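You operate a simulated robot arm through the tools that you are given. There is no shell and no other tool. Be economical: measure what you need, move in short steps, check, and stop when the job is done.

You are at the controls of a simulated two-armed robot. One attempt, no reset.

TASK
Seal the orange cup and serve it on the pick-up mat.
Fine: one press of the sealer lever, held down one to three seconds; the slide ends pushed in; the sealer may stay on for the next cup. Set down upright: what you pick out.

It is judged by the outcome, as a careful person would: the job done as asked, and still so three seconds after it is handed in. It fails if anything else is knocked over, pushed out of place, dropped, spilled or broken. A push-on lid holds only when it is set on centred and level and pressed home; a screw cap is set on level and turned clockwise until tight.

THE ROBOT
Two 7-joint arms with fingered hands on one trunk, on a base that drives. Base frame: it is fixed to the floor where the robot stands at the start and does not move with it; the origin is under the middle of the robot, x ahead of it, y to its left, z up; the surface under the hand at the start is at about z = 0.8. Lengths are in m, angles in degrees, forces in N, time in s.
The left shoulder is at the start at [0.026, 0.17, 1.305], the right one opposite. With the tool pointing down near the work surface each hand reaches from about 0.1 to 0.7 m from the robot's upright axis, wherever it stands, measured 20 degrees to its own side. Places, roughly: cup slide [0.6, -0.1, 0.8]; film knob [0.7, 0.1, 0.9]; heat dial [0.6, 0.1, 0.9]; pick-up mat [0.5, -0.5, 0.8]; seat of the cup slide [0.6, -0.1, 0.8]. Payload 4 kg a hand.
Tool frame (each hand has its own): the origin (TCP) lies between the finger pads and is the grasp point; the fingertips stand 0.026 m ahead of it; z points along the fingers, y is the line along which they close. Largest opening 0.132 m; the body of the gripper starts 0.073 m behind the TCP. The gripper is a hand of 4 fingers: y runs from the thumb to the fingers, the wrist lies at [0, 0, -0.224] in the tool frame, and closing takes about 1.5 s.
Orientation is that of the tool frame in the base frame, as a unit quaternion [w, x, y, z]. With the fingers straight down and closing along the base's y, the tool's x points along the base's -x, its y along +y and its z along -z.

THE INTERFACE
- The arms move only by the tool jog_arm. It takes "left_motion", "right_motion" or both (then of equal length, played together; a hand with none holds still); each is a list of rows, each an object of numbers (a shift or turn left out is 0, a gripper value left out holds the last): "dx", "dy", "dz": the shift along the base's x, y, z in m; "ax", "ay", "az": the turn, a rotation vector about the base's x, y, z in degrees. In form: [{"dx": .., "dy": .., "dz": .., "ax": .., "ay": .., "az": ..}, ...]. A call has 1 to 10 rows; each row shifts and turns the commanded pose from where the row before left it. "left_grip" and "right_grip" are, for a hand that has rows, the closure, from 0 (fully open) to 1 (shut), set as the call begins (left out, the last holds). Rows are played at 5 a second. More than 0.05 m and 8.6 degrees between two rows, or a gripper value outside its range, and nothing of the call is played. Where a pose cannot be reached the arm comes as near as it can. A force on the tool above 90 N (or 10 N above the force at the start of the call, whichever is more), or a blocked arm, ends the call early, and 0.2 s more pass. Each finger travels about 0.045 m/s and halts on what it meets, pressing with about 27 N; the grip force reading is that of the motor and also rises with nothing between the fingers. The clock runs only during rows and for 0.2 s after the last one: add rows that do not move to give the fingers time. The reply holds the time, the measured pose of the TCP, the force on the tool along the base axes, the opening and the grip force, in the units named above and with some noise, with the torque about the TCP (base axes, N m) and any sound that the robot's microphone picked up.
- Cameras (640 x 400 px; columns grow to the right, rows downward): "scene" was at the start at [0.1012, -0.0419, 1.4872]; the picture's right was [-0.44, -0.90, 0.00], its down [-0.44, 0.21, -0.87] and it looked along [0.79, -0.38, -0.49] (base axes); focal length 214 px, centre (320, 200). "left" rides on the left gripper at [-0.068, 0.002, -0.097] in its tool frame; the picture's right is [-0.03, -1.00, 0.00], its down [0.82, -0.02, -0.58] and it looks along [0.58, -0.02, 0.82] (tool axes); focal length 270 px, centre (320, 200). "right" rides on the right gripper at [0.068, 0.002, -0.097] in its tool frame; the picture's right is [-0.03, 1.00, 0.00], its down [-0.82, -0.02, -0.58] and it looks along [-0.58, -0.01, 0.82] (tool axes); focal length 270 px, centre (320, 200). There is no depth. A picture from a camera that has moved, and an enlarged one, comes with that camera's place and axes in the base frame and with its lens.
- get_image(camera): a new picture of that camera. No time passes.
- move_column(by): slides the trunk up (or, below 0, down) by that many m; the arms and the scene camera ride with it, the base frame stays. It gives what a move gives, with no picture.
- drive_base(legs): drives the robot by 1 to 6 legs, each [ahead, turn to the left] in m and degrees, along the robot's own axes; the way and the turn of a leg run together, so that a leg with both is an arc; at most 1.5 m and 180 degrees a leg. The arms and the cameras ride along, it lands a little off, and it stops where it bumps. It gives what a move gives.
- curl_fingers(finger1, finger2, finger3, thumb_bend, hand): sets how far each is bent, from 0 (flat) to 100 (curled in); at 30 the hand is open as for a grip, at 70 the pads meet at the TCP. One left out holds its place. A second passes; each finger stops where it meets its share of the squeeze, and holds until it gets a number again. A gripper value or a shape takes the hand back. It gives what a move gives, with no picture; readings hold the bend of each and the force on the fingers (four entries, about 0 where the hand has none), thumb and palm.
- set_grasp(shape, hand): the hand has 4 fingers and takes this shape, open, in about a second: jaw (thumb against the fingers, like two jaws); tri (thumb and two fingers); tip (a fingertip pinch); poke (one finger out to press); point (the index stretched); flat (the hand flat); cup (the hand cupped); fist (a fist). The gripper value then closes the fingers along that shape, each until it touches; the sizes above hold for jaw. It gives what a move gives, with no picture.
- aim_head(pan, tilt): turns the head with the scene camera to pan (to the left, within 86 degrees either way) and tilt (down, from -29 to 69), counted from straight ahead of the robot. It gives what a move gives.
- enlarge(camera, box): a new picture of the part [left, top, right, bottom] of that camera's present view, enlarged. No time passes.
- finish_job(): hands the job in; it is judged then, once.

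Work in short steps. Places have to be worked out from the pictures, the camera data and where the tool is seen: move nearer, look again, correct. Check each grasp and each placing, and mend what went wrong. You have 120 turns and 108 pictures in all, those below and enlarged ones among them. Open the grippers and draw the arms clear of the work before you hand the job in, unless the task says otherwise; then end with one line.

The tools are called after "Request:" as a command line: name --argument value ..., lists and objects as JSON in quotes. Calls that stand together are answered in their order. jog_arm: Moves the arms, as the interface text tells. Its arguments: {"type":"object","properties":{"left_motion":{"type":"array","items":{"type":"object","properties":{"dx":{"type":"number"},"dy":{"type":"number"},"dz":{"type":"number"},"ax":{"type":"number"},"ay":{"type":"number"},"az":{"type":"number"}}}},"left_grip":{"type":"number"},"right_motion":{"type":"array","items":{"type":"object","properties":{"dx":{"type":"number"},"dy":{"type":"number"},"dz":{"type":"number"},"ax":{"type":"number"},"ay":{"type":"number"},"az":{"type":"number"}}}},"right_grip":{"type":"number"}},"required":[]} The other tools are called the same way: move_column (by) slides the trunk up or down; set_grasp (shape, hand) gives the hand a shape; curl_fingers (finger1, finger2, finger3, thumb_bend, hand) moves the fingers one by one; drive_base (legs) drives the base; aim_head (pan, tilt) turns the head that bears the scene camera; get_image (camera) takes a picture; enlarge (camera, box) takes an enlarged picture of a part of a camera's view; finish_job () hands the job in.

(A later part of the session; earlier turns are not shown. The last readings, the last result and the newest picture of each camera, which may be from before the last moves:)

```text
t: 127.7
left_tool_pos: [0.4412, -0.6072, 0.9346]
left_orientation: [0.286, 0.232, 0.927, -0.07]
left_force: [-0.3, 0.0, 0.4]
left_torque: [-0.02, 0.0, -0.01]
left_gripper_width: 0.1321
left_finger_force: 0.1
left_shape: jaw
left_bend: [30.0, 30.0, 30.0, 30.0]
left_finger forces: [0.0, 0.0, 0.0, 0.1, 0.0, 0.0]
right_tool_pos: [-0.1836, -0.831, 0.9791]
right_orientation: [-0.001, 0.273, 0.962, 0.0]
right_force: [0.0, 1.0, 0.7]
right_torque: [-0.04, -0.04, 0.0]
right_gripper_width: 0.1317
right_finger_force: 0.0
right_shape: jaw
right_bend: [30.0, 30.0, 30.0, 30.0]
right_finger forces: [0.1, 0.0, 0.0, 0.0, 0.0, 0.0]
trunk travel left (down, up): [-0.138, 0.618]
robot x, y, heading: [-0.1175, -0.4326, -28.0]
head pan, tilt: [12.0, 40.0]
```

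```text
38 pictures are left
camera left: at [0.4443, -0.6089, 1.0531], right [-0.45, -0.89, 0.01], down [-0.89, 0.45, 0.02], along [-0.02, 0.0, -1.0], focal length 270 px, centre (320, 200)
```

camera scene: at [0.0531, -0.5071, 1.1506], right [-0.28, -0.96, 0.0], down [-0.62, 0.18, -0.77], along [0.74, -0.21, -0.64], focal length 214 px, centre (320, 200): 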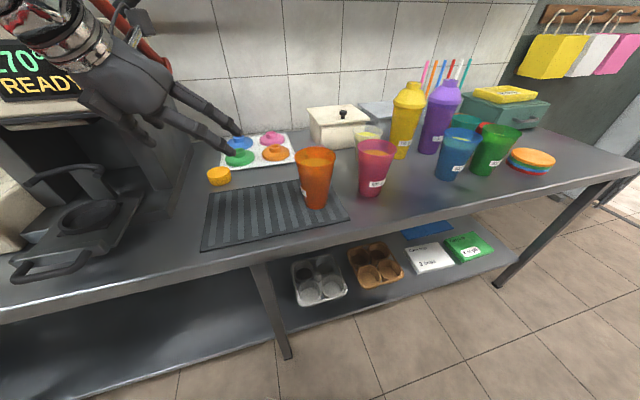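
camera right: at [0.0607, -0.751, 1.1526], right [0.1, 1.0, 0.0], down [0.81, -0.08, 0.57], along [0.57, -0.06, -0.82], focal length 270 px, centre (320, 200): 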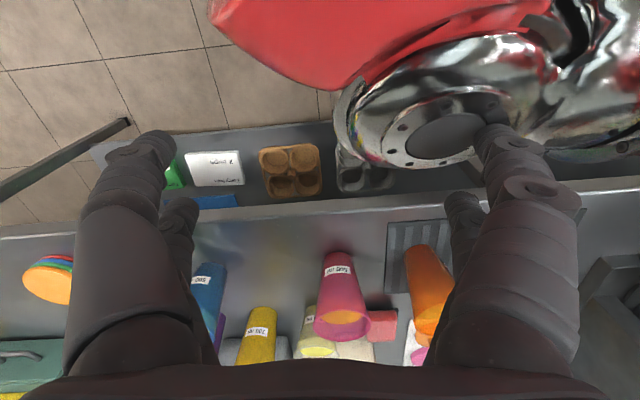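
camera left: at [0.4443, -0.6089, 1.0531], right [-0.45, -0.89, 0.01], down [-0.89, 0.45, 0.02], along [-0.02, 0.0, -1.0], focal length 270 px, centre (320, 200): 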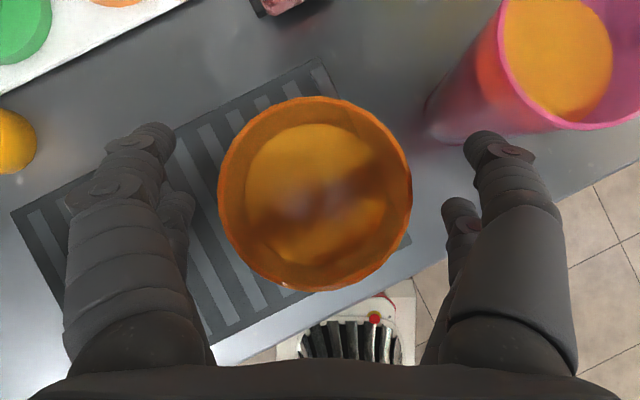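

Well centred. Lower another 4.2 cm and close on the cup.

Request:
move_column --by -0.042

Request:
jog_arm --left_motion '[{}, {}, {}, {}, {}, {}, {}, {}, {}]' --left_grip 0.8

Request:
get_image --camera "left"

```text
t: 128.5
left_tool_pos: [0.441, -0.6065, 0.8943]
left_orientation: [0.286, 0.233, 0.927, -0.069]
left_force: [0.3, 0.7, 0.1]
left_torque: [0.01, -0.01, 0.02]
left_gripper_width: 0.1319
left_finger_force: 0.0
left_shape: jaw
left_bend: [30.0, 30.0, 30.0, 30.0]
left_finger forces: [0.0, 0.1, 0.1, 0.0, 0.1, 0.1]
right_tool_pos: [-0.1695, -0.8392, 0.9348]
right_orientation: [-0.027, 0.273, 0.962, 0.005]
right_force: [-0.3, -0.2, 0.3]
right_torque: [-0.02, 0.0, 0.02]
right_gripper_width: 0.132
right_finger_force: 0.0
right_shape: jaw
right_bend: [30.0, 30.0, 30.0, 30.0]
right_finger forces: [0.0, 0.0, 0.0, 0.0, 0.1, 0.0]
trunk travel left (down, up): [-0.096, 0.66]
robot x, y, heading: [-0.1218, -0.4343, -28.2]
head pan, tilt: [12.0, 40.0]
```

```text
t: 130.5
left_tool_pos: [0.4405, -0.6088, 0.8917]
left_orientation: [0.285, 0.233, 0.927, -0.069]
left_force: [-1.0, 0.4, 0.0]
left_torque: [0.01, 0.13, -0.01]
left_gripper_width: 0.0549
left_finger_force: 26.9
left_shape: jaw
left_bend: [74.0, 73.0, 74.0, 74.0]
left_finger forces: [24.7, 25.8, 24.2, 0.0, 25.2, 0.1]
right_tool_pos: [-0.1688, -0.8393, 0.9327]
right_orientation: [-0.027, 0.273, 0.962, 0.006]
right_force: [0.1, -0.4, 0.4]
right_torque: [0.0, 0.0, 0.0]
right_gripper_width: 0.1323
right_finger_force: 0.2
right_shape: jaw
right_bend: [30.0, 30.0, 30.0, 30.0]
right_finger forces: [0.0, 0.1, 0.0, 0.0, 0.0, 0.0]
trunk travel left (down, up): [-0.096, 0.66]
robot x, y, heading: [-0.1132, -0.4355, -28.5]
head pan, tilt: [12.0, 40.0]
```

```text
37 pictures are left
camera left: at [0.445, -0.6094, 1.0099], right [-0.45, -0.89, 0.01], down [-0.89, 0.45, 0.02], along [-0.02, 0.0, -1.0], focal length 270 px, centre (320, 200)
```

left: 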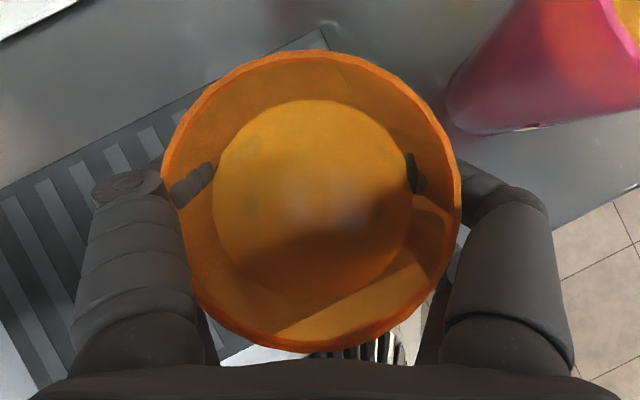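

Firm grip. Lift with the trunk 0.11 m, then rotate the base back to the sealer.

Request:
move_column --by 0.11

Request:
drive_base --legs '[[-0.03, 0], [0, 28]]'

Request:
aim_head --pan 25 --tilt 35

Request:
get_image --camera "scene"

```text
t: 131.9
left_tool_pos: [0.4425, -0.6095, 1.0022]
left_orientation: [0.284, 0.233, 0.928, -0.069]
left_force: [-0.5, -0.2, -4.1]
left_torque: [-0.01, 0.04, 0.01]
left_gripper_width: 0.0544
left_finger_force: 26.6
left_shape: jaw
left_bend: [74.0, 73.0, 74.0, 74.0]
left_finger forces: [24.7, 26.1, 24.2, 0.0, 24.8, 0.0]
right_tool_pos: [-0.1689, -0.8405, 1.0447]
right_orientation: [-0.028, 0.272, 0.962, 0.005]
right_force: [0.1, -1.1, -0.5]
right_torque: [0.0, 0.01, 0.02]
right_gripper_width: 0.1319
right_finger_force: 0.1
right_shape: jaw
right_bend: [30.0, 30.0, 30.0, 30.0]
right_finger forces: [0.0, 0.1, 0.1, 0.1, 0.1, 0.0]
trunk travel left (down, up): [-0.206, 0.55]
robot x, y, heading: [-0.1206, -0.4337, -28.2]
head pan, tilt: [12.0, 40.0]
```

```text
t: 134.3
left_tool_pos: [0.434, -0.3131, 1.0011]
left_orientation: [0.292, 0.004, 0.956, 0.0]
left_force: [0.2, -0.8, -3.7]
left_torque: [0.01, -0.02, -0.02]
left_gripper_width: 0.0544
left_finger_force: 26.8
left_shape: jaw
left_bend: [74.0, 73.0, 74.0, 74.0]
left_finger forces: [24.8, 26.3, 24.5, 0.0, 25.1, 0.0]
right_tool_pos: [0.0018, -0.8024, 1.0443]
right_orientation: [-0.029, 0.034, 0.999, -0.001]
right_force: [0.6, 0.7, -0.1]
right_torque: [0.01, -0.02, 0.02]
right_gripper_width: 0.1319
right_finger_force: 0.0
right_shape: jaw
right_bend: [30.0, 30.0, 30.0, 30.0]
right_finger forces: [0.0, 0.0, 0.0, 0.1, 0.0, 0.0]
trunk travel left (down, up): [-0.206, 0.55]
robot x, y, heading: [-0.1413, -0.4451, -0.6]
head pan, tilt: [12.0, 40.0]
```

```text
t: 135.1
left_tool_pos: [0.4337, -0.3149, 1.0025]
left_orientation: [0.293, 0.003, 0.956, 0.002]
left_force: [0.0, 0.5, -3.0]
left_torque: [-0.02, 0.01, -0.02]
left_gripper_width: 0.0543
left_finger_force: 27.5
left_shape: jaw
left_bend: [74.0, 73.0, 74.0, 74.0]
left_finger forces: [26.1, 28.1, 26.1, 0.0, 25.8, 0.0]
right_tool_pos: [0.0007, -0.8025, 1.0443]
right_orientation: [-0.028, 0.035, 0.999, -0.001]
right_force: [-0.8, 0.2, 0.6]
right_torque: [-0.01, -0.01, -0.01]
right_gripper_width: 0.1318
right_finger_force: 0.1
right_shape: jaw
right_bend: [30.0, 30.0, 30.0, 30.0]
right_finger forces: [0.0, 0.1, 0.0, 0.0, 0.0, 0.1]
trunk travel left (down, up): [-0.206, 0.55]
robot x, y, heading: [-0.1422, -0.4448, -0.7]
head pan, tilt: [25.0, 35.0]
```

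```text
36 pictures are left
camera scene: at [0.0442, -0.4132, 1.1454], right [0.41, -0.91, 0.0], down [-0.52, -0.24, -0.82], along [0.75, 0.34, -0.57], focal length 214 px, centre (320, 200)
```

scene: 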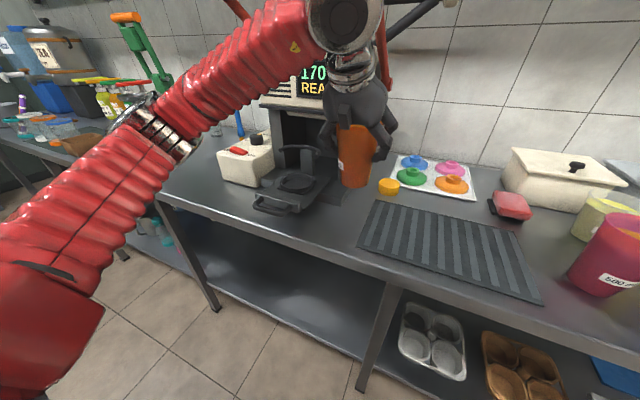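

Cup upright, bottom at z ≈ 0.914. Move in front of the sealer over y = -0.144, still short of the C guide.

Request:
jog_arm --left_motion '[{"dy": 0.02}, {"dy": 0.03}, {"dy": 0.03}, {"dy": 0.03}, {"dy": 0.03}, {"dy": 0.02}, {"dy": 0.011}]'

Request:
get_image --camera "left"

Request:
enlarge --camera "scene" --box '[200, 60, 420, 230]'

```text
t: 136.7
left_tool_pos: [0.4334, -0.1435, 1.0031]
left_orientation: [0.293, 0.004, 0.956, 0.0]
left_force: [0.6, 0.5, -4.0]
left_torque: [-0.02, 0.0, 0.01]
left_gripper_width: 0.0543
left_finger_force: 26.8
left_shape: jaw
left_bend: [74.0, 73.0, 74.0, 74.0]
left_finger forces: [25.9, 28.1, 26.0, 0.0, 25.4, 0.1]
right_tool_pos: [0.002, -0.802, 1.0449]
right_orientation: [-0.028, 0.034, 0.999, -0.001]
right_force: [-0.4, 1.0, -0.3]
right_torque: [0.03, -0.02, -0.03]
right_gripper_width: 0.1319
right_finger_force: 0.1
right_shape: jaw
right_bend: [30.0, 30.0, 30.0, 30.0]
right_finger forces: [0.1, 0.0, 0.0, 0.0, 0.0, 0.0]
trunk travel left (down, up): [-0.206, 0.55]
robot x, y, heading: [-0.1434, -0.4483, -0.7]
head pan, tilt: [25.0, 35.0]
```

```text
35 pictures are left
camera left: at [0.4362, -0.1426, 1.1194], right [0.01, -1.0, 0.01], down [-1.0, -0.01, 0.02], along [-0.02, -0.01, -1.0], focal length 270 px, centre (320, 200)
```

left: 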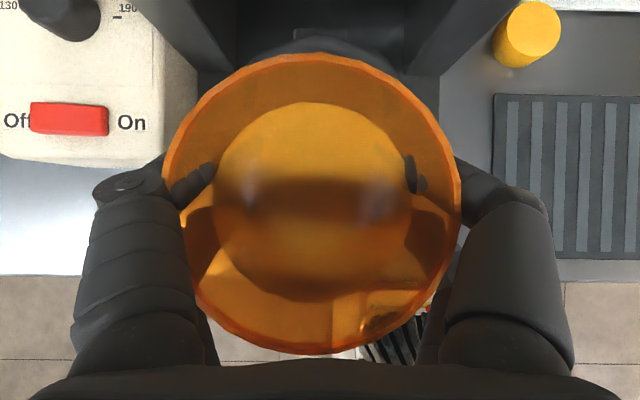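

```text
2.35 times, centred on (310, 145) of scene
camera zoom: at [0.0441, -0.4126, 1.1454], right [0.41, -0.91, 0.0], down [-0.52, -0.24, -0.82], along [0.75, 0.34, -0.57], focal length 505 px, centre (344, 329)
```

zoom: 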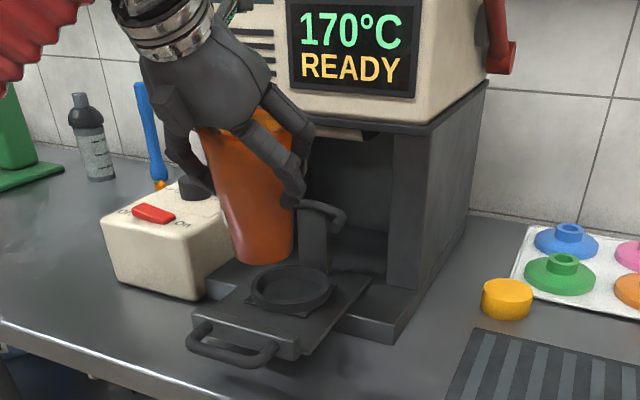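

Ring measured at (0.486,-0.144,0.848), the C guide's ends at x ≈ 0.51, z ≈ 0.93. Move forward 5 cm, then lower 5 cm via the trunk and check from above.

Request:
jog_arm --left_motion '[{"dx": 0.015}, {"dx": 0.02}, {"dx": 0.015}]'

Request:
move_column --by -0.045

Request:
get_image --camera "left"

Request:
enlarge --camera "scene" --box '[220, 60, 420, 220]'

```text
t: 137.5
left_tool_pos: [0.484, -0.1427, 1.0052]
left_orientation: [0.293, 0.004, 0.956, 0.001]
left_force: [0.7, 0.1, -4.8]
left_torque: [0.02, 0.03, -0.03]
left_gripper_width: 0.0541
left_finger_force: 27.6
left_shape: jaw
left_bend: [74.0, 73.0, 74.0, 74.0]
left_finger forces: [26.0, 28.0, 26.1, 0.0, 25.2, 0.0]
right_tool_pos: [0.0012, -0.8025, 1.0443]
right_orientation: [-0.027, 0.035, 0.999, -0.001]
right_force: [0.1, 1.1, -0.2]
right_torque: [-0.01, -0.01, -0.01]
right_gripper_width: 0.1319
right_finger_force: 0.1
right_shape: jaw
right_bend: [30.0, 30.0, 30.0, 30.0]
right_finger forces: [0.1, 0.1, 0.0, 0.0, 0.0, 0.0]
trunk travel left (down, up): [-0.206, 0.55]
robot x, y, heading: [-0.1423, -0.4459, -0.8]
head pan, tilt: [25.0, 35.0]
```

```text
t: 138.3
left_tool_pos: [0.4834, -0.1419, 0.9584]
left_orientation: [0.294, 0.003, 0.956, 0.0]
left_force: [-0.6, -0.6, -4.3]
left_torque: [-0.04, 0.0, -0.02]
left_gripper_width: 0.0541
left_finger_force: 26.9
left_shape: jaw
left_bend: [74.0, 73.0, 74.0, 74.0]
left_finger forces: [25.9, 28.1, 26.1, 0.1, 25.3, 0.0]
right_tool_pos: [0.0003, -0.8024, 0.9986]
right_orientation: [-0.027, 0.035, 0.999, -0.002]
right_force: [-0.4, -0.4, -0.7]
right_torque: [-0.01, -0.04, 0.01]
right_gripper_width: 0.1319
right_finger_force: 0.1
right_shape: jaw
right_bend: [30.0, 30.0, 30.0, 30.0]
right_finger forces: [0.1, 0.1, 0.1, 0.1, 0.1, 0.0]
trunk travel left (down, up): [-0.161, 0.595]
robot x, y, heading: [-0.1429, -0.4417, -0.7]
head pan, tilt: [25.0, 35.0]
```

```text
33 pictures are left
camera left: at [0.4856, -0.1418, 1.0763], right [0.02, -1.0, 0.01], down [-1.0, -0.02, 0.02], along [-0.02, -0.01, -1.0], focal length 270 px, centre (320, 200)
```

left: 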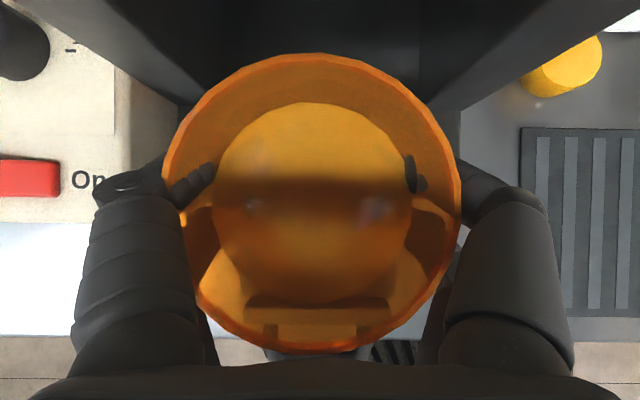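

```text
2.50 times, centred on (320, 140) of scene
camera zoom: at [0.0649, -0.413, 1.0981], right [0.41, -0.91, 0.0], down [-0.52, -0.24, -0.82], along [0.75, 0.34, -0.57], focal length 536 px, centre (320, 350)
```

zoom: 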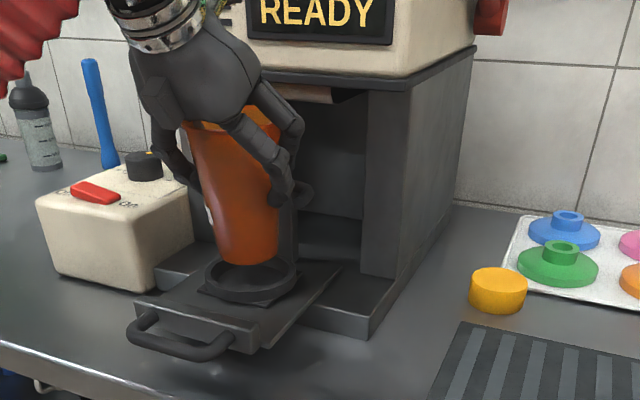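

Alignment looks right (ring ≈ (0.484,-0.144), cup axis ≈ (0.485,-0.142)). Shift 1.5 mm to the right and lower 2.5 cm.

Request:
jog_arm --left_motion '[{"dy": -0.0015, "dx": -0.001}]'

Request:
move_column --by -0.024

Request:
enlarge --camera "scene" --box '[220, 80, 380, 200]'

```text
t: 138.7
left_tool_pos: [0.4819, -0.1441, 0.9592]
left_orientation: [0.293, 0.004, 0.956, 0.0]
left_force: [-0.6, 0.6, -3.2]
left_torque: [0.01, 0.01, -0.02]
left_gripper_width: 0.0541
left_finger_force: 26.9
left_shape: jaw
left_bend: [74.0, 73.0, 74.0, 74.0]
left_finger forces: [26.0, 28.1, 26.1, 0.1, 25.3, 0.1]
right_tool_pos: [0.0005, -0.8034, 0.9998]
right_orientation: [-0.028, 0.035, 0.999, -0.001]
right_force: [-0.3, -0.3, 0.1]
right_torque: [-0.01, 0.0, 0.02]
right_gripper_width: 0.1318
right_finger_force: 0.1
right_shape: jaw
right_bend: [30.0, 30.0, 30.0, 30.0]
right_finger forces: [0.0, 0.0, 0.1, 0.1, 0.0, 0.0]
trunk travel left (down, up): [-0.161, 0.595]
robot x, y, heading: [-0.142, -0.4473, -0.5]
head pan, tilt: [25.0, 35.0]
```

```text
t: 139.4
left_tool_pos: [0.4823, -0.1443, 0.9331]
left_orientation: [0.293, 0.002, 0.956, 0.002]
left_force: [-0.6, -0.7, -3.4]
left_torque: [0.0, 0.03, -0.01]
left_gripper_width: 0.0542
left_finger_force: 27.0
left_shape: jaw
left_bend: [74.0, 73.0, 74.0, 74.0]
left_finger forces: [26.5, 28.0, 26.2, 0.0, 25.0, 0.0]
right_tool_pos: [0.0015, -0.8022, 0.9754]
right_orientation: [-0.026, 0.036, 0.999, -0.002]
right_force: [9.6, -3.9, 5.8]
right_torque: [0.38, -0.16, -0.76]
right_gripper_width: 0.1317
right_finger_force: 0.2
right_shape: jaw
right_bend: [30.0, 30.0, 30.0, 30.0]
right_finger forces: [0.0, 0.0, 0.0, 0.0, 0.0, 0.0]
trunk travel left (down, up): [-0.137, 0.619]
robot x, y, heading: [-0.1402, -0.4471, -0.8]
head pan, tilt: [25.0, 35.0]
```

```text
3.33 times, centred on (300, 140) of scene
camera zoom: at [0.0776, -0.4128, 1.0722], right [0.41, -0.91, 0.0], down [-0.52, -0.24, -0.82], along [0.75, 0.34, -0.57], focal length 715 px, centre (387, 400)
```

zoom: 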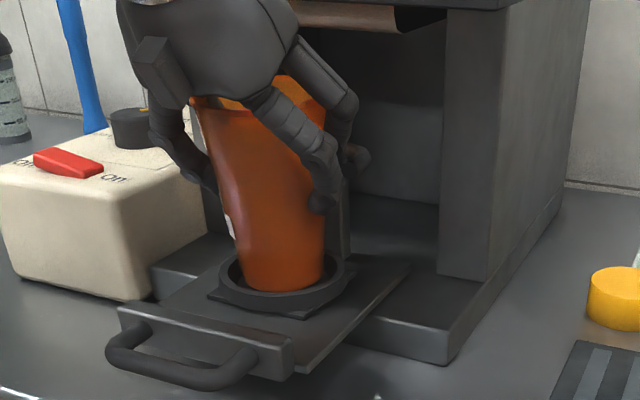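

The cup bottom is entering the ring. Move the right hand a bit outward (it rubs the robot itself), and lower further in small steps.

Request:
jog_arm --right_motion '[{"dy": -0.03}, {"dy": -0.03}]'

Request:
move_column --by -0.006

Request:
move_column --by -0.004

```text
t: 140.0
left_tool_pos: [0.4826, -0.1439, 0.9342]
left_orientation: [0.293, 0.002, 0.956, 0.001]
left_force: [0.4, 0.5, -4.0]
left_torque: [0.01, 0.01, 0.01]
left_gripper_width: 0.0544
left_finger_force: 26.8
left_shape: jaw
left_bend: [74.0, 73.0, 74.0, 74.0]
left_finger forces: [26.5, 28.0, 26.2, 0.0, 25.1, 0.1]
right_tool_pos: [0.0022, -0.8647, 0.9744]
right_orientation: [-0.027, 0.034, 0.999, -0.002]
right_force: [0.7, -0.2, 0.1]
right_torque: [0.01, 0.03, -0.01]
right_gripper_width: 0.1319
right_finger_force: 0.1
right_shape: jaw
right_bend: [30.0, 30.0, 30.0, 30.0]
right_finger forces: [0.0, 0.0, 0.1, 0.0, 0.0, 0.0]
trunk travel left (down, up): [-0.137, 0.619]
robot x, y, heading: [-0.1428, -0.4447, -0.7]
head pan, tilt: [25.0, 35.0]
```

```text
t: 140.6
left_tool_pos: [0.481, -0.1453, 0.9318]
left_orientation: [0.295, 0.003, 0.955, 0.0]
left_force: [1.5, -3.7, 11.4]
left_torque: [0.46, -0.07, -0.09]
left_gripper_width: 0.0543
left_finger_force: 27.5
left_shape: jaw
left_bend: [74.0, 73.0, 74.0, 74.0]
left_finger forces: [37.4, 27.2, 26.2, 0.0, 26.2, 0.0]
right_tool_pos: [-0.0, -0.863, 0.9694]
right_orientation: [-0.027, 0.035, 0.999, -0.001]
right_force: [-0.3, 0.4, 0.2]
right_torque: [0.04, 0.0, 0.01]
right_gripper_width: 0.1318
right_finger_force: 0.0
right_shape: jaw
right_bend: [30.0, 30.0, 30.0, 30.0]
right_finger forces: [0.1, 0.1, 0.1, 0.0, 0.0, 0.0]
trunk travel left (down, up): [-0.131, 0.625]
robot x, y, heading: [-0.1428, -0.4443, -0.5]
head pan, tilt: [25.0, 35.0]
```

```text
t: 141.1
left_tool_pos: [0.4808, -0.1441, 0.9312]
left_orientation: [0.299, 0.004, 0.954, 0.001]
left_force: [0.2, -5.2, 34.8]
left_torque: [1.24, -0.16, -0.07]
left_gripper_width: 0.0544
left_finger_force: 26.8
left_shape: jaw
left_bend: [74.0, 73.0, 74.0, 74.0]
left_finger forces: [49.2, 27.0, 26.0, 0.0, 27.2, 0.0]
right_tool_pos: [-0.0024, -0.8631, 0.9651]
right_orientation: [-0.026, 0.035, 0.999, -0.001]
right_force: [-0.7, 0.0, 0.7]
right_torque: [-0.01, -0.03, 0.02]
right_gripper_width: 0.1318
right_finger_force: 0.1
right_shape: jaw
right_bend: [30.0, 30.0, 30.0, 30.0]
right_finger forces: [0.0, 0.0, 0.0, 0.0, 0.0, 0.0]
trunk travel left (down, up): [-0.127, 0.629]
robot x, y, heading: [-0.1404, -0.4469, -0.5]
head pan, tilt: [25.0, 35.0]
```

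Contact, but finger 1 carries extra load on the +y side — maybe it rests on the C guide's end. Look closely.

Request:
enlarge --camera "scene" --box '[230, 90, 350, 190]'

Request:
enlarge --camera "left" --box '[80, 80, 480, 330]'

```text
4.00 times, centred on (290, 140) of scene
camera zoom: at [0.0797, -0.4148, 1.0627], right [0.41, -0.91, 0.0], down [-0.52, -0.24, -0.82], along [0.75, 0.34, -0.57], focal length 858 px, centre (440, 440)
```

zoom: 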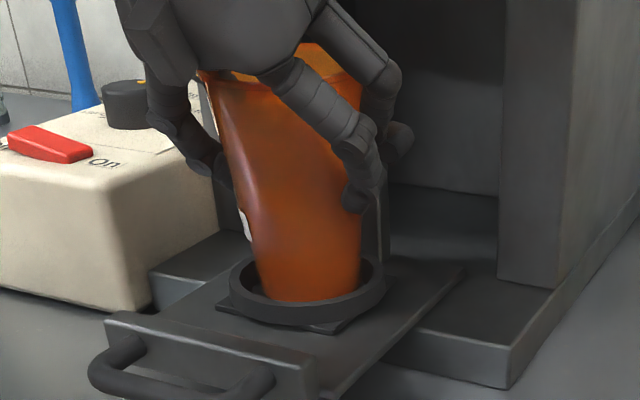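

```text
1.60 times, centred on (280, 205) of left
camera zoom: at [0.4815, -0.1449, 1.0476], right [0.01, -1.0, 0.01], down [-1.0, -0.01, 0.01], along [-0.01, -0.01, -1.0], focal length 432 px, centre (384, 192)
```

zoom: 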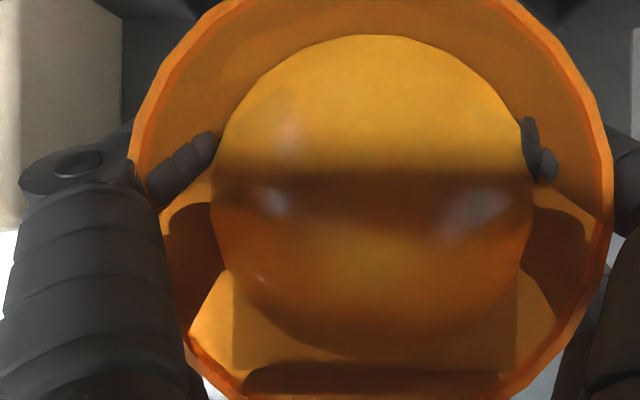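

The cup bottom is inside the ring, below its top edge. Relieve slightly and open the fingers slowly.

Request:
move_column --by 0.003

Request:
jog_arm --left_motion '[{}, {}, {}]' --left_grip 0.45

Request:
enlarge --camera "scene" --box '[230, 90, 350, 190]'

```text
t: 141.6
left_tool_pos: [0.4794, -0.1453, 0.9297]
left_orientation: [0.296, 0.003, 0.955, 0.001]
left_force: [-1.4, -5.4, 27.6]
left_torque: [1.0, -0.14, 0.08]
left_gripper_width: 0.0542
left_finger_force: 26.8
left_shape: jaw
left_bend: [74.0, 73.0, 74.0, 74.0]
left_finger forces: [47.8, 26.7, 26.4, 0.1, 27.1, 0.0]
right_tool_pos: [-0.0024, -0.8643, 0.9687]
right_orientation: [-0.026, 0.034, 0.999, -0.001]
right_force: [-0.3, 1.0, 0.1]
right_torque: [-0.01, 0.02, 0.0]
right_gripper_width: 0.1322
right_finger_force: 0.1
right_shape: jaw
right_bend: [30.0, 30.0, 30.0, 30.0]
right_finger forces: [0.0, 0.1, 0.1, 0.0, 0.0, 0.1]
trunk travel left (down, up): [-0.13, 0.626]
robot x, y, heading: [-0.1425, -0.4464, -0.5]
head pan, tilt: [25.0, 35.0]
```

```text
t: 142.4
left_tool_pos: [0.4802, -0.145, 0.9295]
left_orientation: [0.295, 0.003, 0.956, 0.001]
left_force: [-0.3, -2.3, 25.4]
left_torque: [0.62, -0.53, -0.04]
left_gripper_width: 0.0604
left_finger_force: 0.0
left_shape: jaw
left_bend: [75.0, 72.0, 72.0, 74.0]
left_finger forces: [40.6, 0.0, 0.0, 0.0, 33.3, 0.0]
right_tool_pos: [-0.0017, -0.8636, 0.968]
right_orientation: [-0.026, 0.034, 0.999, 0.0]
right_force: [-0.3, -0.1, -0.3]
right_torque: [0.0, 0.01, 0.0]
right_gripper_width: 0.1321
right_finger_force: 0.0
right_shape: jaw
right_bend: [30.0, 30.0, 30.0, 30.0]
right_finger forces: [0.0, 0.1, 0.0, 0.1, 0.0, 0.0]
trunk travel left (down, up): [-0.13, 0.626]
robot x, y, heading: [-0.1432, -0.4464, -0.4]
head pan, tilt: [25.0, 35.0]
```

```text
4.00 times, centred on (290, 140) of scene
camera zoom: at [0.0789, -0.4143, 1.0654], right [0.41, -0.91, 0.0], down [-0.52, -0.24, -0.82], along [0.75, 0.34, -0.57], focal length 858 px, centre (440, 440)
```

zoom: 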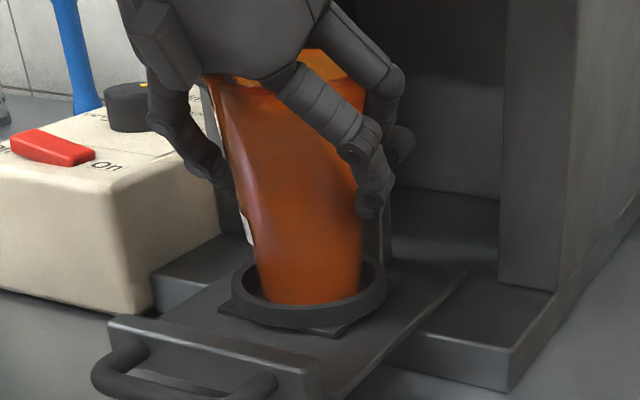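

Thumb and finger 1 rest on the C guide ends; the cup has settled in the ring. Raise 6 mm, then open fully.

Request:
move_column --by 0.006

Request:
jog_arm --left_motion '[{}, {}, {}, {}, {}, {}, {}]' --left_grip 0

Request:
get_image --camera "left"

```text
t: 143.0
left_tool_pos: [0.4825, -0.1439, 0.9313]
left_orientation: [0.29, 0.004, 0.957, 0.001]
left_force: [-1.1, -2.0, 4.6]
left_torque: [0.3, -0.1, 0.07]
left_gripper_width: 0.0607
left_finger_force: 0.0
left_shape: jaw
left_bend: [74.0, 72.0, 72.0, 73.0]
left_finger forces: [20.9, 0.1, 0.0, 0.1, 18.3, 0.0]
right_tool_pos: [0.0012, -0.8641, 0.9736]
right_orientation: [-0.028, 0.035, 0.999, -0.002]
right_force: [-0.3, 0.7, 0.3]
right_torque: [0.0, -0.02, -0.02]
right_gripper_width: 0.1319
right_finger_force: 0.1
right_shape: jaw
right_bend: [30.0, 30.0, 30.0, 30.0]
right_finger forces: [0.0, 0.0, 0.0, 0.0, 0.0, 0.0]
trunk travel left (down, up): [-0.136, 0.62]
robot x, y, heading: [-0.1437, -0.4418, -0.9]
head pan, tilt: [25.0, 35.0]
```

```text
t: 144.6
left_tool_pos: [0.4789, -0.1432, 0.9374]
left_orientation: [0.297, 0.002, 0.955, 0.0]
left_force: [1.5, 11.6, 31.3]
left_torque: [-0.07, -0.74, -0.15]
left_gripper_width: 0.1076
left_finger_force: 0.0
left_shape: jaw
left_bend: [52.0, 30.0, 30.0, 46.0]
left_finger forces: [27.0, 0.0, 0.1, 0.0, 39.1, 0.0]
right_tool_pos: [-0.0022, -0.8627, 0.9749]
right_orientation: [-0.026, 0.035, 0.999, -0.002]
right_force: [-0.7, -0.1, 0.1]
right_torque: [-0.03, 0.0, -0.03]
right_gripper_width: 0.132
right_finger_force: 0.0
right_shape: jaw
right_bend: [30.0, 30.0, 30.0, 30.0]
right_finger forces: [0.1, 0.0, 0.0, 0.1, 0.0, 0.0]
trunk travel left (down, up): [-0.136, 0.62]
robot x, y, heading: [-0.1429, -0.4476, -0.5]
head pan, tilt: [25.0, 35.0]
```

```text
27 pictures are left
camera left: at [0.4819, -0.1426, 1.055], right [0.02, -1.0, 0.01], down [-1.0, -0.02, 0.01], along [-0.01, -0.01, -1.0], focal length 270 px, centre (320, 200)
```

left: 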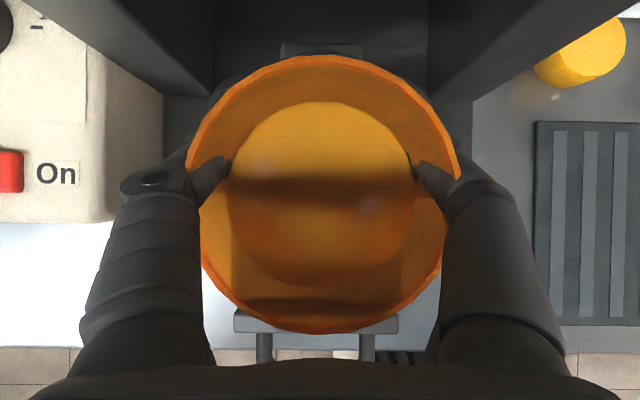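

The fingers push outward on the C ends from inside. Raise 2.2 cm so they come free of the guide before reaching the rim.

Request:
move_column --by 0.022

Request:
get_image --camera "left"

```text
t: 145.3
left_tool_pos: [0.4839, -0.1443, 0.9522]
left_orientation: [0.29, 0.005, 0.957, 0.001]
left_force: [0.3, -0.2, 1.1]
left_torque: [-0.05, 0.02, 0.03]
left_gripper_width: 0.1315
left_finger_force: 0.0
left_shape: jaw
left_bend: [30.0, 30.0, 30.0, 30.0]
left_finger forces: [0.0, 0.0, 0.0, 0.1, 0.0, 0.1]
right_tool_pos: [0.0017, -0.8631, 0.9963]
right_orientation: [-0.029, 0.036, 0.999, -0.002]
right_force: [-0.3, 0.2, -0.1]
right_torque: [-0.02, 0.02, -0.02]
right_gripper_width: 0.1318
right_finger_force: 0.0
right_shape: jaw
right_bend: [30.0, 30.0, 30.0, 30.0]
right_finger forces: [0.0, 0.0, 0.0, 0.1, 0.0, 0.0]
trunk travel left (down, up): [-0.158, 0.598]
robot x, y, heading: [-0.1454, -0.4446, -0.5]
head pan, tilt: [25.0, 35.0]
```

```text
26 pictures are left
camera left: at [0.4867, -0.1443, 1.0695], right [0.01, -1.0, 0.01], down [-1.0, -0.01, 0.03], along [-0.03, -0.01, -1.0], focal length 270 px, centre (320, 200)
```

left: 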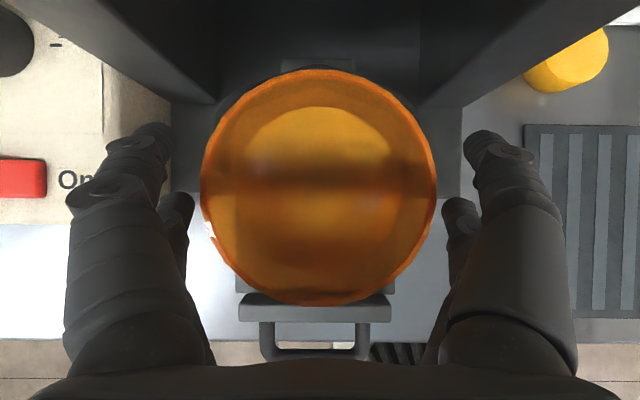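

The cup stands straight in its seat. Raise clear of the rim, retreat over the handle.

Request:
move_column --by 0.065

Request:
jog_arm --left_motion '[{"dx": -0.03}, {"dx": -0.04}, {"dx": -0.04}, {"dx": -0.028}]'

Request:
move_column --by -0.1

Request:
get_image --camera "left"

```text
t: 146.3
left_tool_pos: [0.4834, -0.1446, 1.0202]
left_orientation: [0.292, 0.004, 0.956, 0.0]
left_force: [0.0, 0.0, -0.3]
left_torque: [-0.03, -0.03, 0.04]
left_gripper_width: 0.1321
left_finger_force: 0.1
left_shape: jaw
left_bend: [30.0, 30.0, 30.0, 30.0]
left_finger forces: [0.0, 0.1, 0.0, 0.0, 0.0, 0.0]
right_tool_pos: [0.0009, -0.863, 1.0613]
right_orientation: [-0.028, 0.034, 0.999, -0.001]
right_force: [0.1, -0.1, 0.2]
right_torque: [0.01, 0.0, 0.01]
right_gripper_width: 0.1319
right_finger_force: 0.1
right_shape: jaw
right_bend: [30.0, 30.0, 30.0, 30.0]
right_finger forces: [0.0, 0.0, 0.1, 0.1, 0.1, 0.0]
trunk travel left (down, up): [-0.223, 0.533]
robot x, y, heading: [-0.1463, -0.4435, -0.8]
head pan, tilt: [25.0, 35.0]
```

```text
t: 147.3
left_tool_pos: [0.3424, -0.143, 1.0212]
left_orientation: [0.294, 0.003, 0.956, 0.0]
left_force: [0.3, -0.1, -1.0]
left_torque: [-0.02, 0.0, -0.01]
left_gripper_width: 0.1317
left_finger_force: 0.0
left_shape: jaw
left_bend: [30.0, 30.0, 30.0, 30.0]
left_finger forces: [0.0, 0.1, 0.0, 0.0, 0.0, 0.0]
right_tool_pos: [-0.0, -0.8627, 1.0607]
right_orientation: [-0.028, 0.035, 0.999, -0.002]
right_force: [0.4, 0.3, -0.1]
right_torque: [-0.01, 0.03, -0.02]
right_gripper_width: 0.1319
right_finger_force: 0.0
right_shape: jaw
right_bend: [30.0, 30.0, 30.0, 30.0]
right_finger forces: [0.1, 0.0, 0.1, 0.0, 0.0, 0.1]
trunk travel left (down, up): [-0.223, 0.533]
robot x, y, heading: [-0.143, -0.4447, -0.3]
head pan, tilt: [25.0, 35.0]
```

```text
t: 148.6
left_tool_pos: [0.3426, -0.145, 0.9209]
left_orientation: [0.294, 0.004, 0.956, 0.0]
left_force: [-0.2, -0.1, -0.1]
left_torque: [0.0, 0.0, 0.01]
left_gripper_width: 0.132
left_finger_force: 0.1
left_shape: jaw
left_bend: [30.0, 30.0, 30.0, 30.0]
left_finger forces: [0.0, 0.1, 0.0, 0.1, 0.0, 0.0]
right_tool_pos: [0.0001, -0.8626, 0.9617]
right_orientation: [-0.026, 0.034, 0.999, -0.002]
right_force: [0.0, 0.1, -0.6]
right_torque: [-0.01, 0.04, -0.01]
right_gripper_width: 0.132
right_finger_force: 0.1
right_shape: jaw
right_bend: [30.0, 30.0, 30.0, 30.0]
right_finger forces: [0.0, 0.0, 0.0, 0.0, 0.0, 0.0]
trunk travel left (down, up): [-0.123, 0.633]
robot x, y, heading: [-0.1438, -0.4467, -0.8]
head pan, tilt: [25.0, 35.0]
```

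```text
25 pictures are left
camera left: at [0.3463, -0.1434, 1.0385], right [0.01, -1.0, 0.01], down [-1.0, -0.01, 0.02], along [-0.02, -0.01, -1.0], focal length 270 px, centre (320, 200)
```

left: 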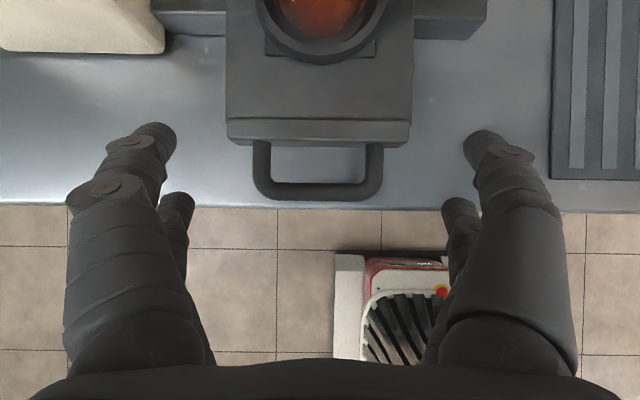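

Handle is right below. Lower 7.4 cm and grip its sides as before.

Request:
move_column --by -0.074

Request:
jog_arm --left_motion '[{}, {}, {}, {}, {}, {}, {}]' --left_grip 0.7

Request:
get_image --camera "left"

```text
t: 149.8
left_tool_pos: [0.3437, -0.145, 0.8474]
left_orientation: [0.294, 0.003, 0.956, 0.001]
left_force: [0.3, 0.0, -0.3]
left_torque: [0.02, 0.03, 0.03]
left_gripper_width: 0.132
left_finger_force: 0.0
left_shape: jaw
left_bend: [30.0, 30.0, 30.0, 30.0]
left_finger forces: [0.0, 0.0, 0.0, 0.1, 0.0, 0.0]
right_tool_pos: [0.0321, -0.8626, 0.8818]
right_orientation: [-0.081, 0.034, 0.996, -0.004]
right_force: [-0.2, 0.7, -0.3]
right_torque: [0.02, -0.03, 0.05]
right_gripper_width: 0.1325
right_finger_force: 0.1
right_shape: jaw
right_bend: [30.0, 30.0, 30.0, 30.0]
right_finger forces: [0.1, 0.0, 0.0, 0.0, 0.1, 0.1]
trunk travel left (down, up): [-0.049, 0.707]
robot x, y, heading: [-0.1431, -0.4441, -0.7]
head pan, tilt: [25.0, 35.0]
```

```text
t: 151.3
left_tool_pos: [0.3445, -0.1447, 0.8449]
left_orientation: [0.293, 0.003, 0.956, 0.002]
left_force: [-0.5, -0.8, 0.4]
left_torque: [-0.03, -0.02, 0.02]
left_gripper_width: 0.0548
left_finger_force: 0.1
left_shape: jaw
left_bend: [69.0, 65.0, 65.0, 67.0]
left_finger forces: [0.7, 0.0, 0.0, 0.0, 0.9, 0.0]
right_tool_pos: [0.0321, -0.8625, 0.8822]
right_orientation: [-0.081, 0.035, 0.996, -0.004]
right_force: [-0.5, -0.3, -0.2]
right_torque: [0.02, -0.03, -0.02]
right_gripper_width: 0.1319
right_finger_force: 0.1
right_shape: jaw
right_bend: [30.0, 30.0, 30.0, 30.0]
right_finger forces: [0.0, 0.0, 0.1, 0.0, 0.1, 0.1]
trunk travel left (down, up): [-0.049, 0.707]
robot x, y, heading: [-0.1398, -0.4474, -0.7]
head pan, tilt: [25.0, 35.0]
```

```text
24 pictures are left
camera left: at [0.3472, -0.1435, 0.9637], right [0.01, -1.0, 0.01], down [-1.0, -0.01, 0.02], along [-0.02, -0.01, -1.0], focal length 270 px, centre (320, 200)
```

left: 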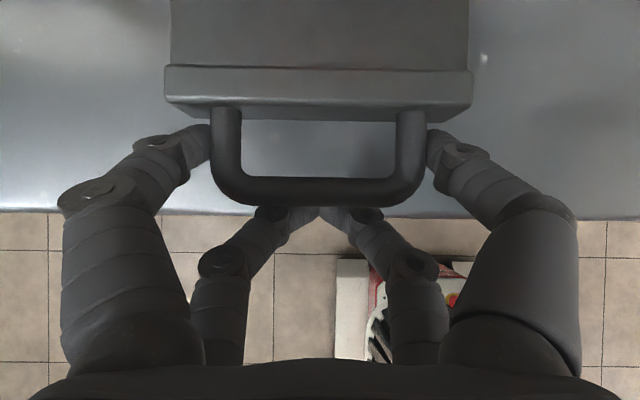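

The sides are lightly held and the inner fingers lie in front of the bar – good for pushing. Push the slide in slowly.

Request:
jog_arm --left_motion '[{}, {}, {"dx": 0.01}, {"dx": 0.015}, {"dx": 0.015}, {"dx": 0.015}, {"dx": 0.015}]' --left_grip 0.8

Request:
get_image --camera "left"

Request:
get_image --camera "scene"

```text
t: 152.9
left_tool_pos: [0.4135, -0.1444, 0.845]
left_orientation: [0.293, 0.004, 0.956, 0.0]
left_force: [1.3, -7.2, -1.6]
left_torque: [-0.12, 0.01, -0.04]
left_gripper_width: 0.0523
left_finger_force: 27.2
left_shape: jaw
left_bend: [70.0, 61.0, 61.0, 62.0]
left_finger forces: [21.7, 0.0, 0.0, 0.1, 29.2, 0.0]
right_tool_pos: [0.0326, -0.8629, 0.8815]
right_orientation: [-0.081, 0.034, 0.996, -0.003]
right_force: [0.0, -0.3, 1.2]
right_torque: [0.01, -0.03, -0.04]
right_gripper_width: 0.1319
right_finger_force: 0.0
right_shape: jaw
right_bend: [30.0, 30.0, 30.0, 30.0]
right_finger forces: [0.1, 0.0, 0.0, 0.0, 0.0, 0.0]
trunk travel left (down, up): [-0.049, 0.707]
robot x, y, heading: [-0.1408, -0.445, -0.6]
head pan, tilt: [25.0, 35.0]
```

```text
23 pictures are left
camera left: at [0.4177, -0.1431, 0.9621], right [0.01, -1.0, 0.01], down [-1.0, -0.01, 0.02], along [-0.02, -0.01, -1.0], focal length 270 px, centre (320, 200)
```

left: 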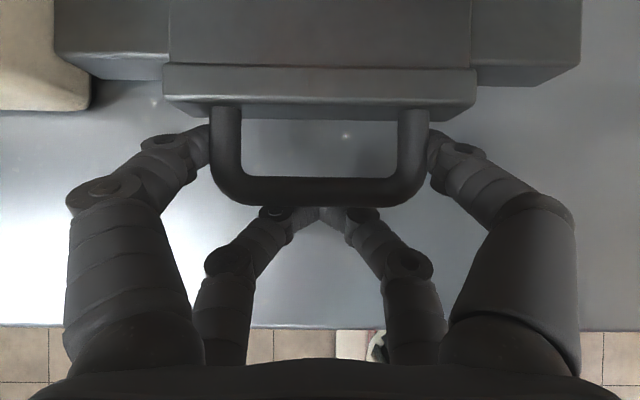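

```text
22 pictures are left
camera scene: at [0.1249, -0.4141, 0.9764], right [0.41, -0.91, 0.0], down [-0.52, -0.24, -0.82], along [0.75, 0.34, -0.57], focal length 214 px, centre (320, 200)
```

scene: 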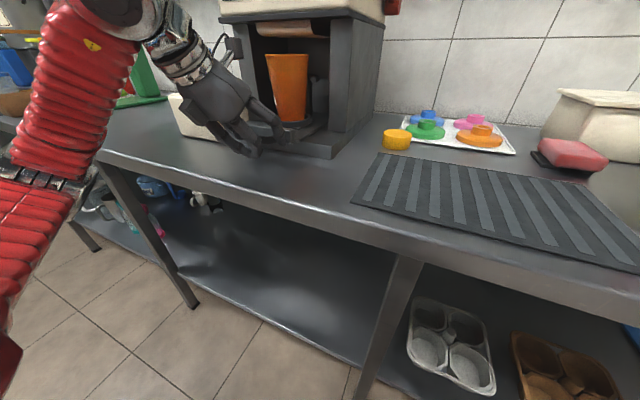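

Slide and cup move in together, the cup is upright. Keep pushing until it reaches the stop.

Request:
jog_arm --left_motion '[{"dx": 0.015}, {"dx": 0.015}, {"dx": 0.015}, {"dx": 0.01}, {"dx": 0.006}, {"dx": 0.004}, {"dx": 0.004}, {"dx": 0.004}]'

Request:
get_image --camera "left"

Request:
get_image --camera "scene"

```text
t: 154.8
left_tool_pos: [0.4785, -0.1427, 0.8457]
left_orientation: [0.287, 0.004, 0.958, 0.003]
left_force: [-73.5, -5.0, -19.1]
left_torque: [-1.13, 0.95, 1.91]
left_gripper_width: 0.0525
left_finger_force: 27.4
left_shape: jaw
left_bend: [71.0, 61.0, 61.0, 61.0]
left_finger forces: [61.5, 0.0, 0.0, 0.0, 29.0, 0.0]
right_tool_pos: [0.0273, -0.8628, 0.8829]
right_orientation: [-0.078, 0.035, 0.996, -0.003]
right_force: [0.2, 0.4, 0.2]
right_torque: [0.03, 0.01, -0.03]
right_gripper_width: 0.1319
right_finger_force: 0.1
right_shape: jaw
right_bend: [30.0, 30.0, 30.0, 30.0]
right_finger forces: [0.0, 0.0, 0.0, 0.0, 0.0, 0.0]
trunk travel left (down, up): [-0.049, 0.707]
robot x, y, heading: [-0.1404, -0.446, -0.5]
head pan, tilt: [25.0, 35.0]
```

```text
21 pictures are left
camera left: at [0.4829, -0.1432, 0.9626], right [0.01, -1.0, 0.01], down [-1.0, -0.01, 0.03], along [-0.03, -0.01, -1.0], focal length 270 px, centre (320, 200)
```

left: 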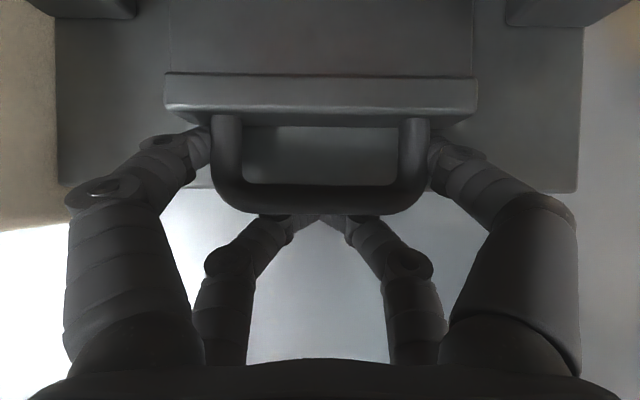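

```text
20 pictures are left
camera scene: at [0.1196, -0.4133, 0.9778], right [0.41, -0.91, 0.0], down [-0.52, -0.24, -0.82], along [0.75, 0.34, -0.57], focal length 214 px, centre (320, 200)
```

scene: 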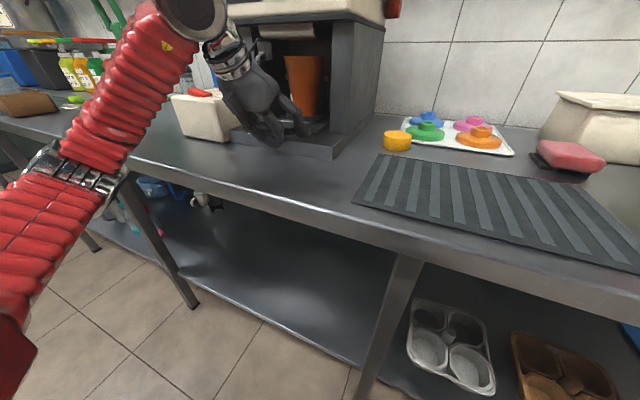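

The slide is at its stop (73 N), exactly as in the start picture. Release the handle, rise above it, draw back, and turn the fingers toward the horizontal.

Request:
jog_arm --left_motion '[{}, {}, {}, {}, {}, {"dz": 0.02}, {"dz": 0.03}, {"dx": -0.03}, {"dx": -0.04}, {"dx": -0.03}]' --left_grip 0

Request:
move_column --by 0.42

Request:
set_grasp --hand "left" --shape "fist"

Request:
jog_arm --left_motion '[{"ay": -7}, {"ay": -7}, {"ay": -7}, {"ay": -7}, {"ay": -7}]'

Request:
get_image --camera "scene"

```text
t: 156.1
left_tool_pos: [0.4813, -0.145, 0.8484]
left_orientation: [0.276, 0.008, 0.961, 0.005]
left_force: [-5.4, -0.2, -2.0]
left_torque: [-0.19, 0.2, 0.48]
left_gripper_width: 0.132
left_finger_force: 0.0
left_shape: jaw
left_bend: [30.0, 30.0, 30.0, 30.0]
left_finger forces: [0.1, 5.8, 0.0, 0.1, 0.0, 0.0]
right_tool_pos: [0.0331, -0.8623, 0.8814]
right_orientation: [-0.081, 0.034, 0.996, -0.002]
right_force: [0.3, -0.2, 0.7]
right_torque: [0.0, -0.04, -0.02]
right_gripper_width: 0.1319
right_finger_force: 0.1
right_shape: jaw
right_bend: [30.0, 30.0, 30.0, 30.0]
right_finger forces: [0.0, 0.0, 0.0, 0.0, 0.0, 0.0]
trunk travel left (down, up): [-0.049, 0.707]
robot x, y, heading: [-0.1417, -0.4458, -0.5]
head pan, tilt: [25.0, 35.0]
stopped in row 6 (left hand): the force on the tool passed its limit at 95 N (the readings are from after the stop); the commanded pose is now the measured one
```

```text
refused: 0.42 is not a number from -0.4 to 0.4
```

```text
t: 157.0
left_tool_pos: [0.4793, -0.1441, 0.8496]
left_orientation: [0.279, 0.007, 0.96, 0.003]
left_force: [-25.8, 10.9, 3.0]
left_torque: [-1.57, 0.4, 0.46]
left_gripper_width: 0.0
left_finger_force: 0.2
left_shape: fist
left_bend: [40.0, 100.0, 100.0, 33.0]
left_finger forces: [47.8, 0.0, 0.0, 0.1, 63.9, 0.0]
right_tool_pos: [0.0312, -0.8623, 0.8831]
right_orientation: [-0.079, 0.035, 0.996, -0.004]
right_force: [0.6, -0.4, -1.0]
right_torque: [-0.02, 0.01, -0.01]
right_gripper_width: 0.1321
right_finger_force: 0.1
right_shape: jaw
right_bend: [30.0, 30.0, 30.0, 30.0]
right_finger forces: [0.1, 0.0, 0.0, 0.1, 0.0, 0.1]
trunk travel left (down, up): [-0.049, 0.707]
robot x, y, heading: [-0.1467, -0.4437, -0.7]
head pan, tilt: [25.0, 35.0]
```

```text
t: 158.2
left_tool_pos: [0.4794, -0.1435, 0.84]
left_orientation: [0.542, 0.007, 0.84, 0.006]
left_force: [-44.1, 5.0, -41.9]
left_torque: [-1.45, 1.3, 0.89]
left_gripper_width: 0.0001
left_finger_force: 0.0
left_shape: fist
left_bend: [40.0, 100.0, 100.0, 33.0]
left_finger forces: [58.6, 0.0, 0.0, 0.1, 63.8, 0.1]
right_tool_pos: [0.0335, -0.8607, 0.8821]
right_orientation: [-0.08, 0.035, 0.996, -0.004]
right_force: [-0.8, -0.1, -1.3]
right_torque: [0.01, -0.01, -0.02]
right_gripper_width: 0.1319
right_finger_force: 0.0
right_shape: jaw
right_bend: [30.0, 30.0, 30.0, 30.0]
right_finger forces: [0.0, 0.1, 0.1, 0.0, 0.0, 0.1]
trunk travel left (down, up): [-0.049, 0.707]
robot x, y, heading: [-0.142, -0.4441, -0.9]
head pan, tilt: [25.0, 35.0]
```

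```text
19 pictures are left
camera scene: at [0.1242, -0.4119, 0.976], right [0.41, -0.91, 0.0], down [-0.52, -0.24, -0.82], along [0.75, 0.34, -0.57], focal length 214 px, centre (320, 200)
```

scene: 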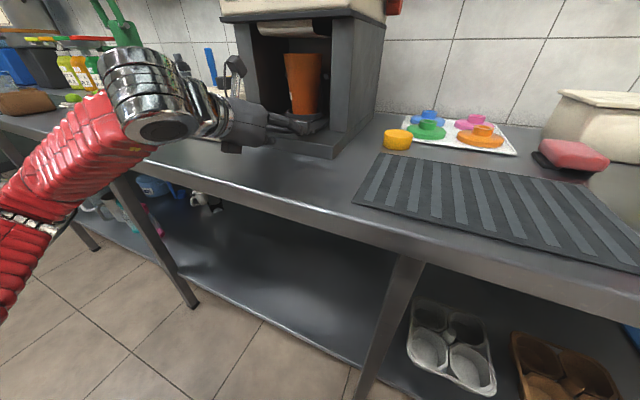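

My chained calls left the hand clenched at the handle; cup and slide still look fine. I undo: open to jaw first, alone.

Request:
set_grasp --hand "left" --shape "jaw"

Request:
enlarge --camera "left" --box '[0, 0, 640, 400]'

```text
t: 159.1
left_tool_pos: [0.4696, -0.1506, 0.8597]
left_orientation: [0.56, 0.014, 0.828, 0.002]
left_force: [-94.7, -8.6, 10.8]
left_torque: [-0.72, 2.39, -1.38]
left_gripper_width: 0.097
left_finger_force: 0.0
left_shape: jaw
left_bend: [30.0, 75.0, 76.0, 30.0]
left_finger forces: [0.0, 48.5, 63.8, 0.0, 0.1, 0.0]
right_tool_pos: [0.0249, -0.8637, 0.8841]
right_orientation: [-0.075, 0.035, 0.997, -0.002]
right_force: [-0.4, -0.2, 0.2]
right_torque: [0.02, 0.02, 0.03]
right_gripper_width: 0.132
right_finger_force: 0.0
right_shape: jaw
right_bend: [30.0, 30.0, 30.0, 30.0]
right_finger forces: [0.0, 0.0, 0.0, 0.0, 0.1, 0.1]
trunk travel left (down, up): [-0.049, 0.707]
robot x, y, heading: [-0.1474, -0.442, -0.7]
head pan, tilt: [25.0, 35.0]
```

```text
1.00 times, centred on (320, 200) of left (not enlarged: the box is as wide or as high as the picture)
camera zoom: at [0.4059, -0.15, 0.9572], right [-0.01, -1.0, 0.0], down [-0.84, 0.01, -0.54], along [0.54, -0.01, -0.84], focal length 270 px, centre (320, 200)
```

zoom: 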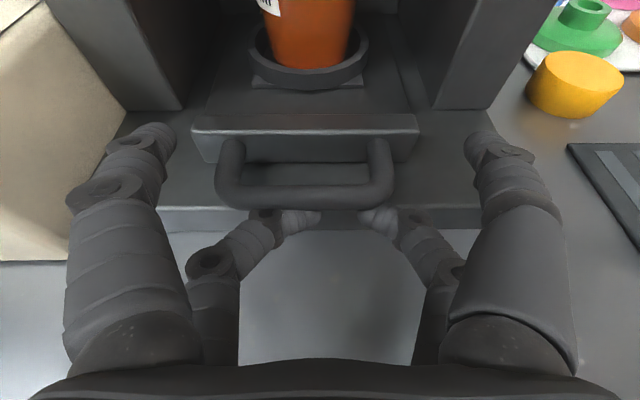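

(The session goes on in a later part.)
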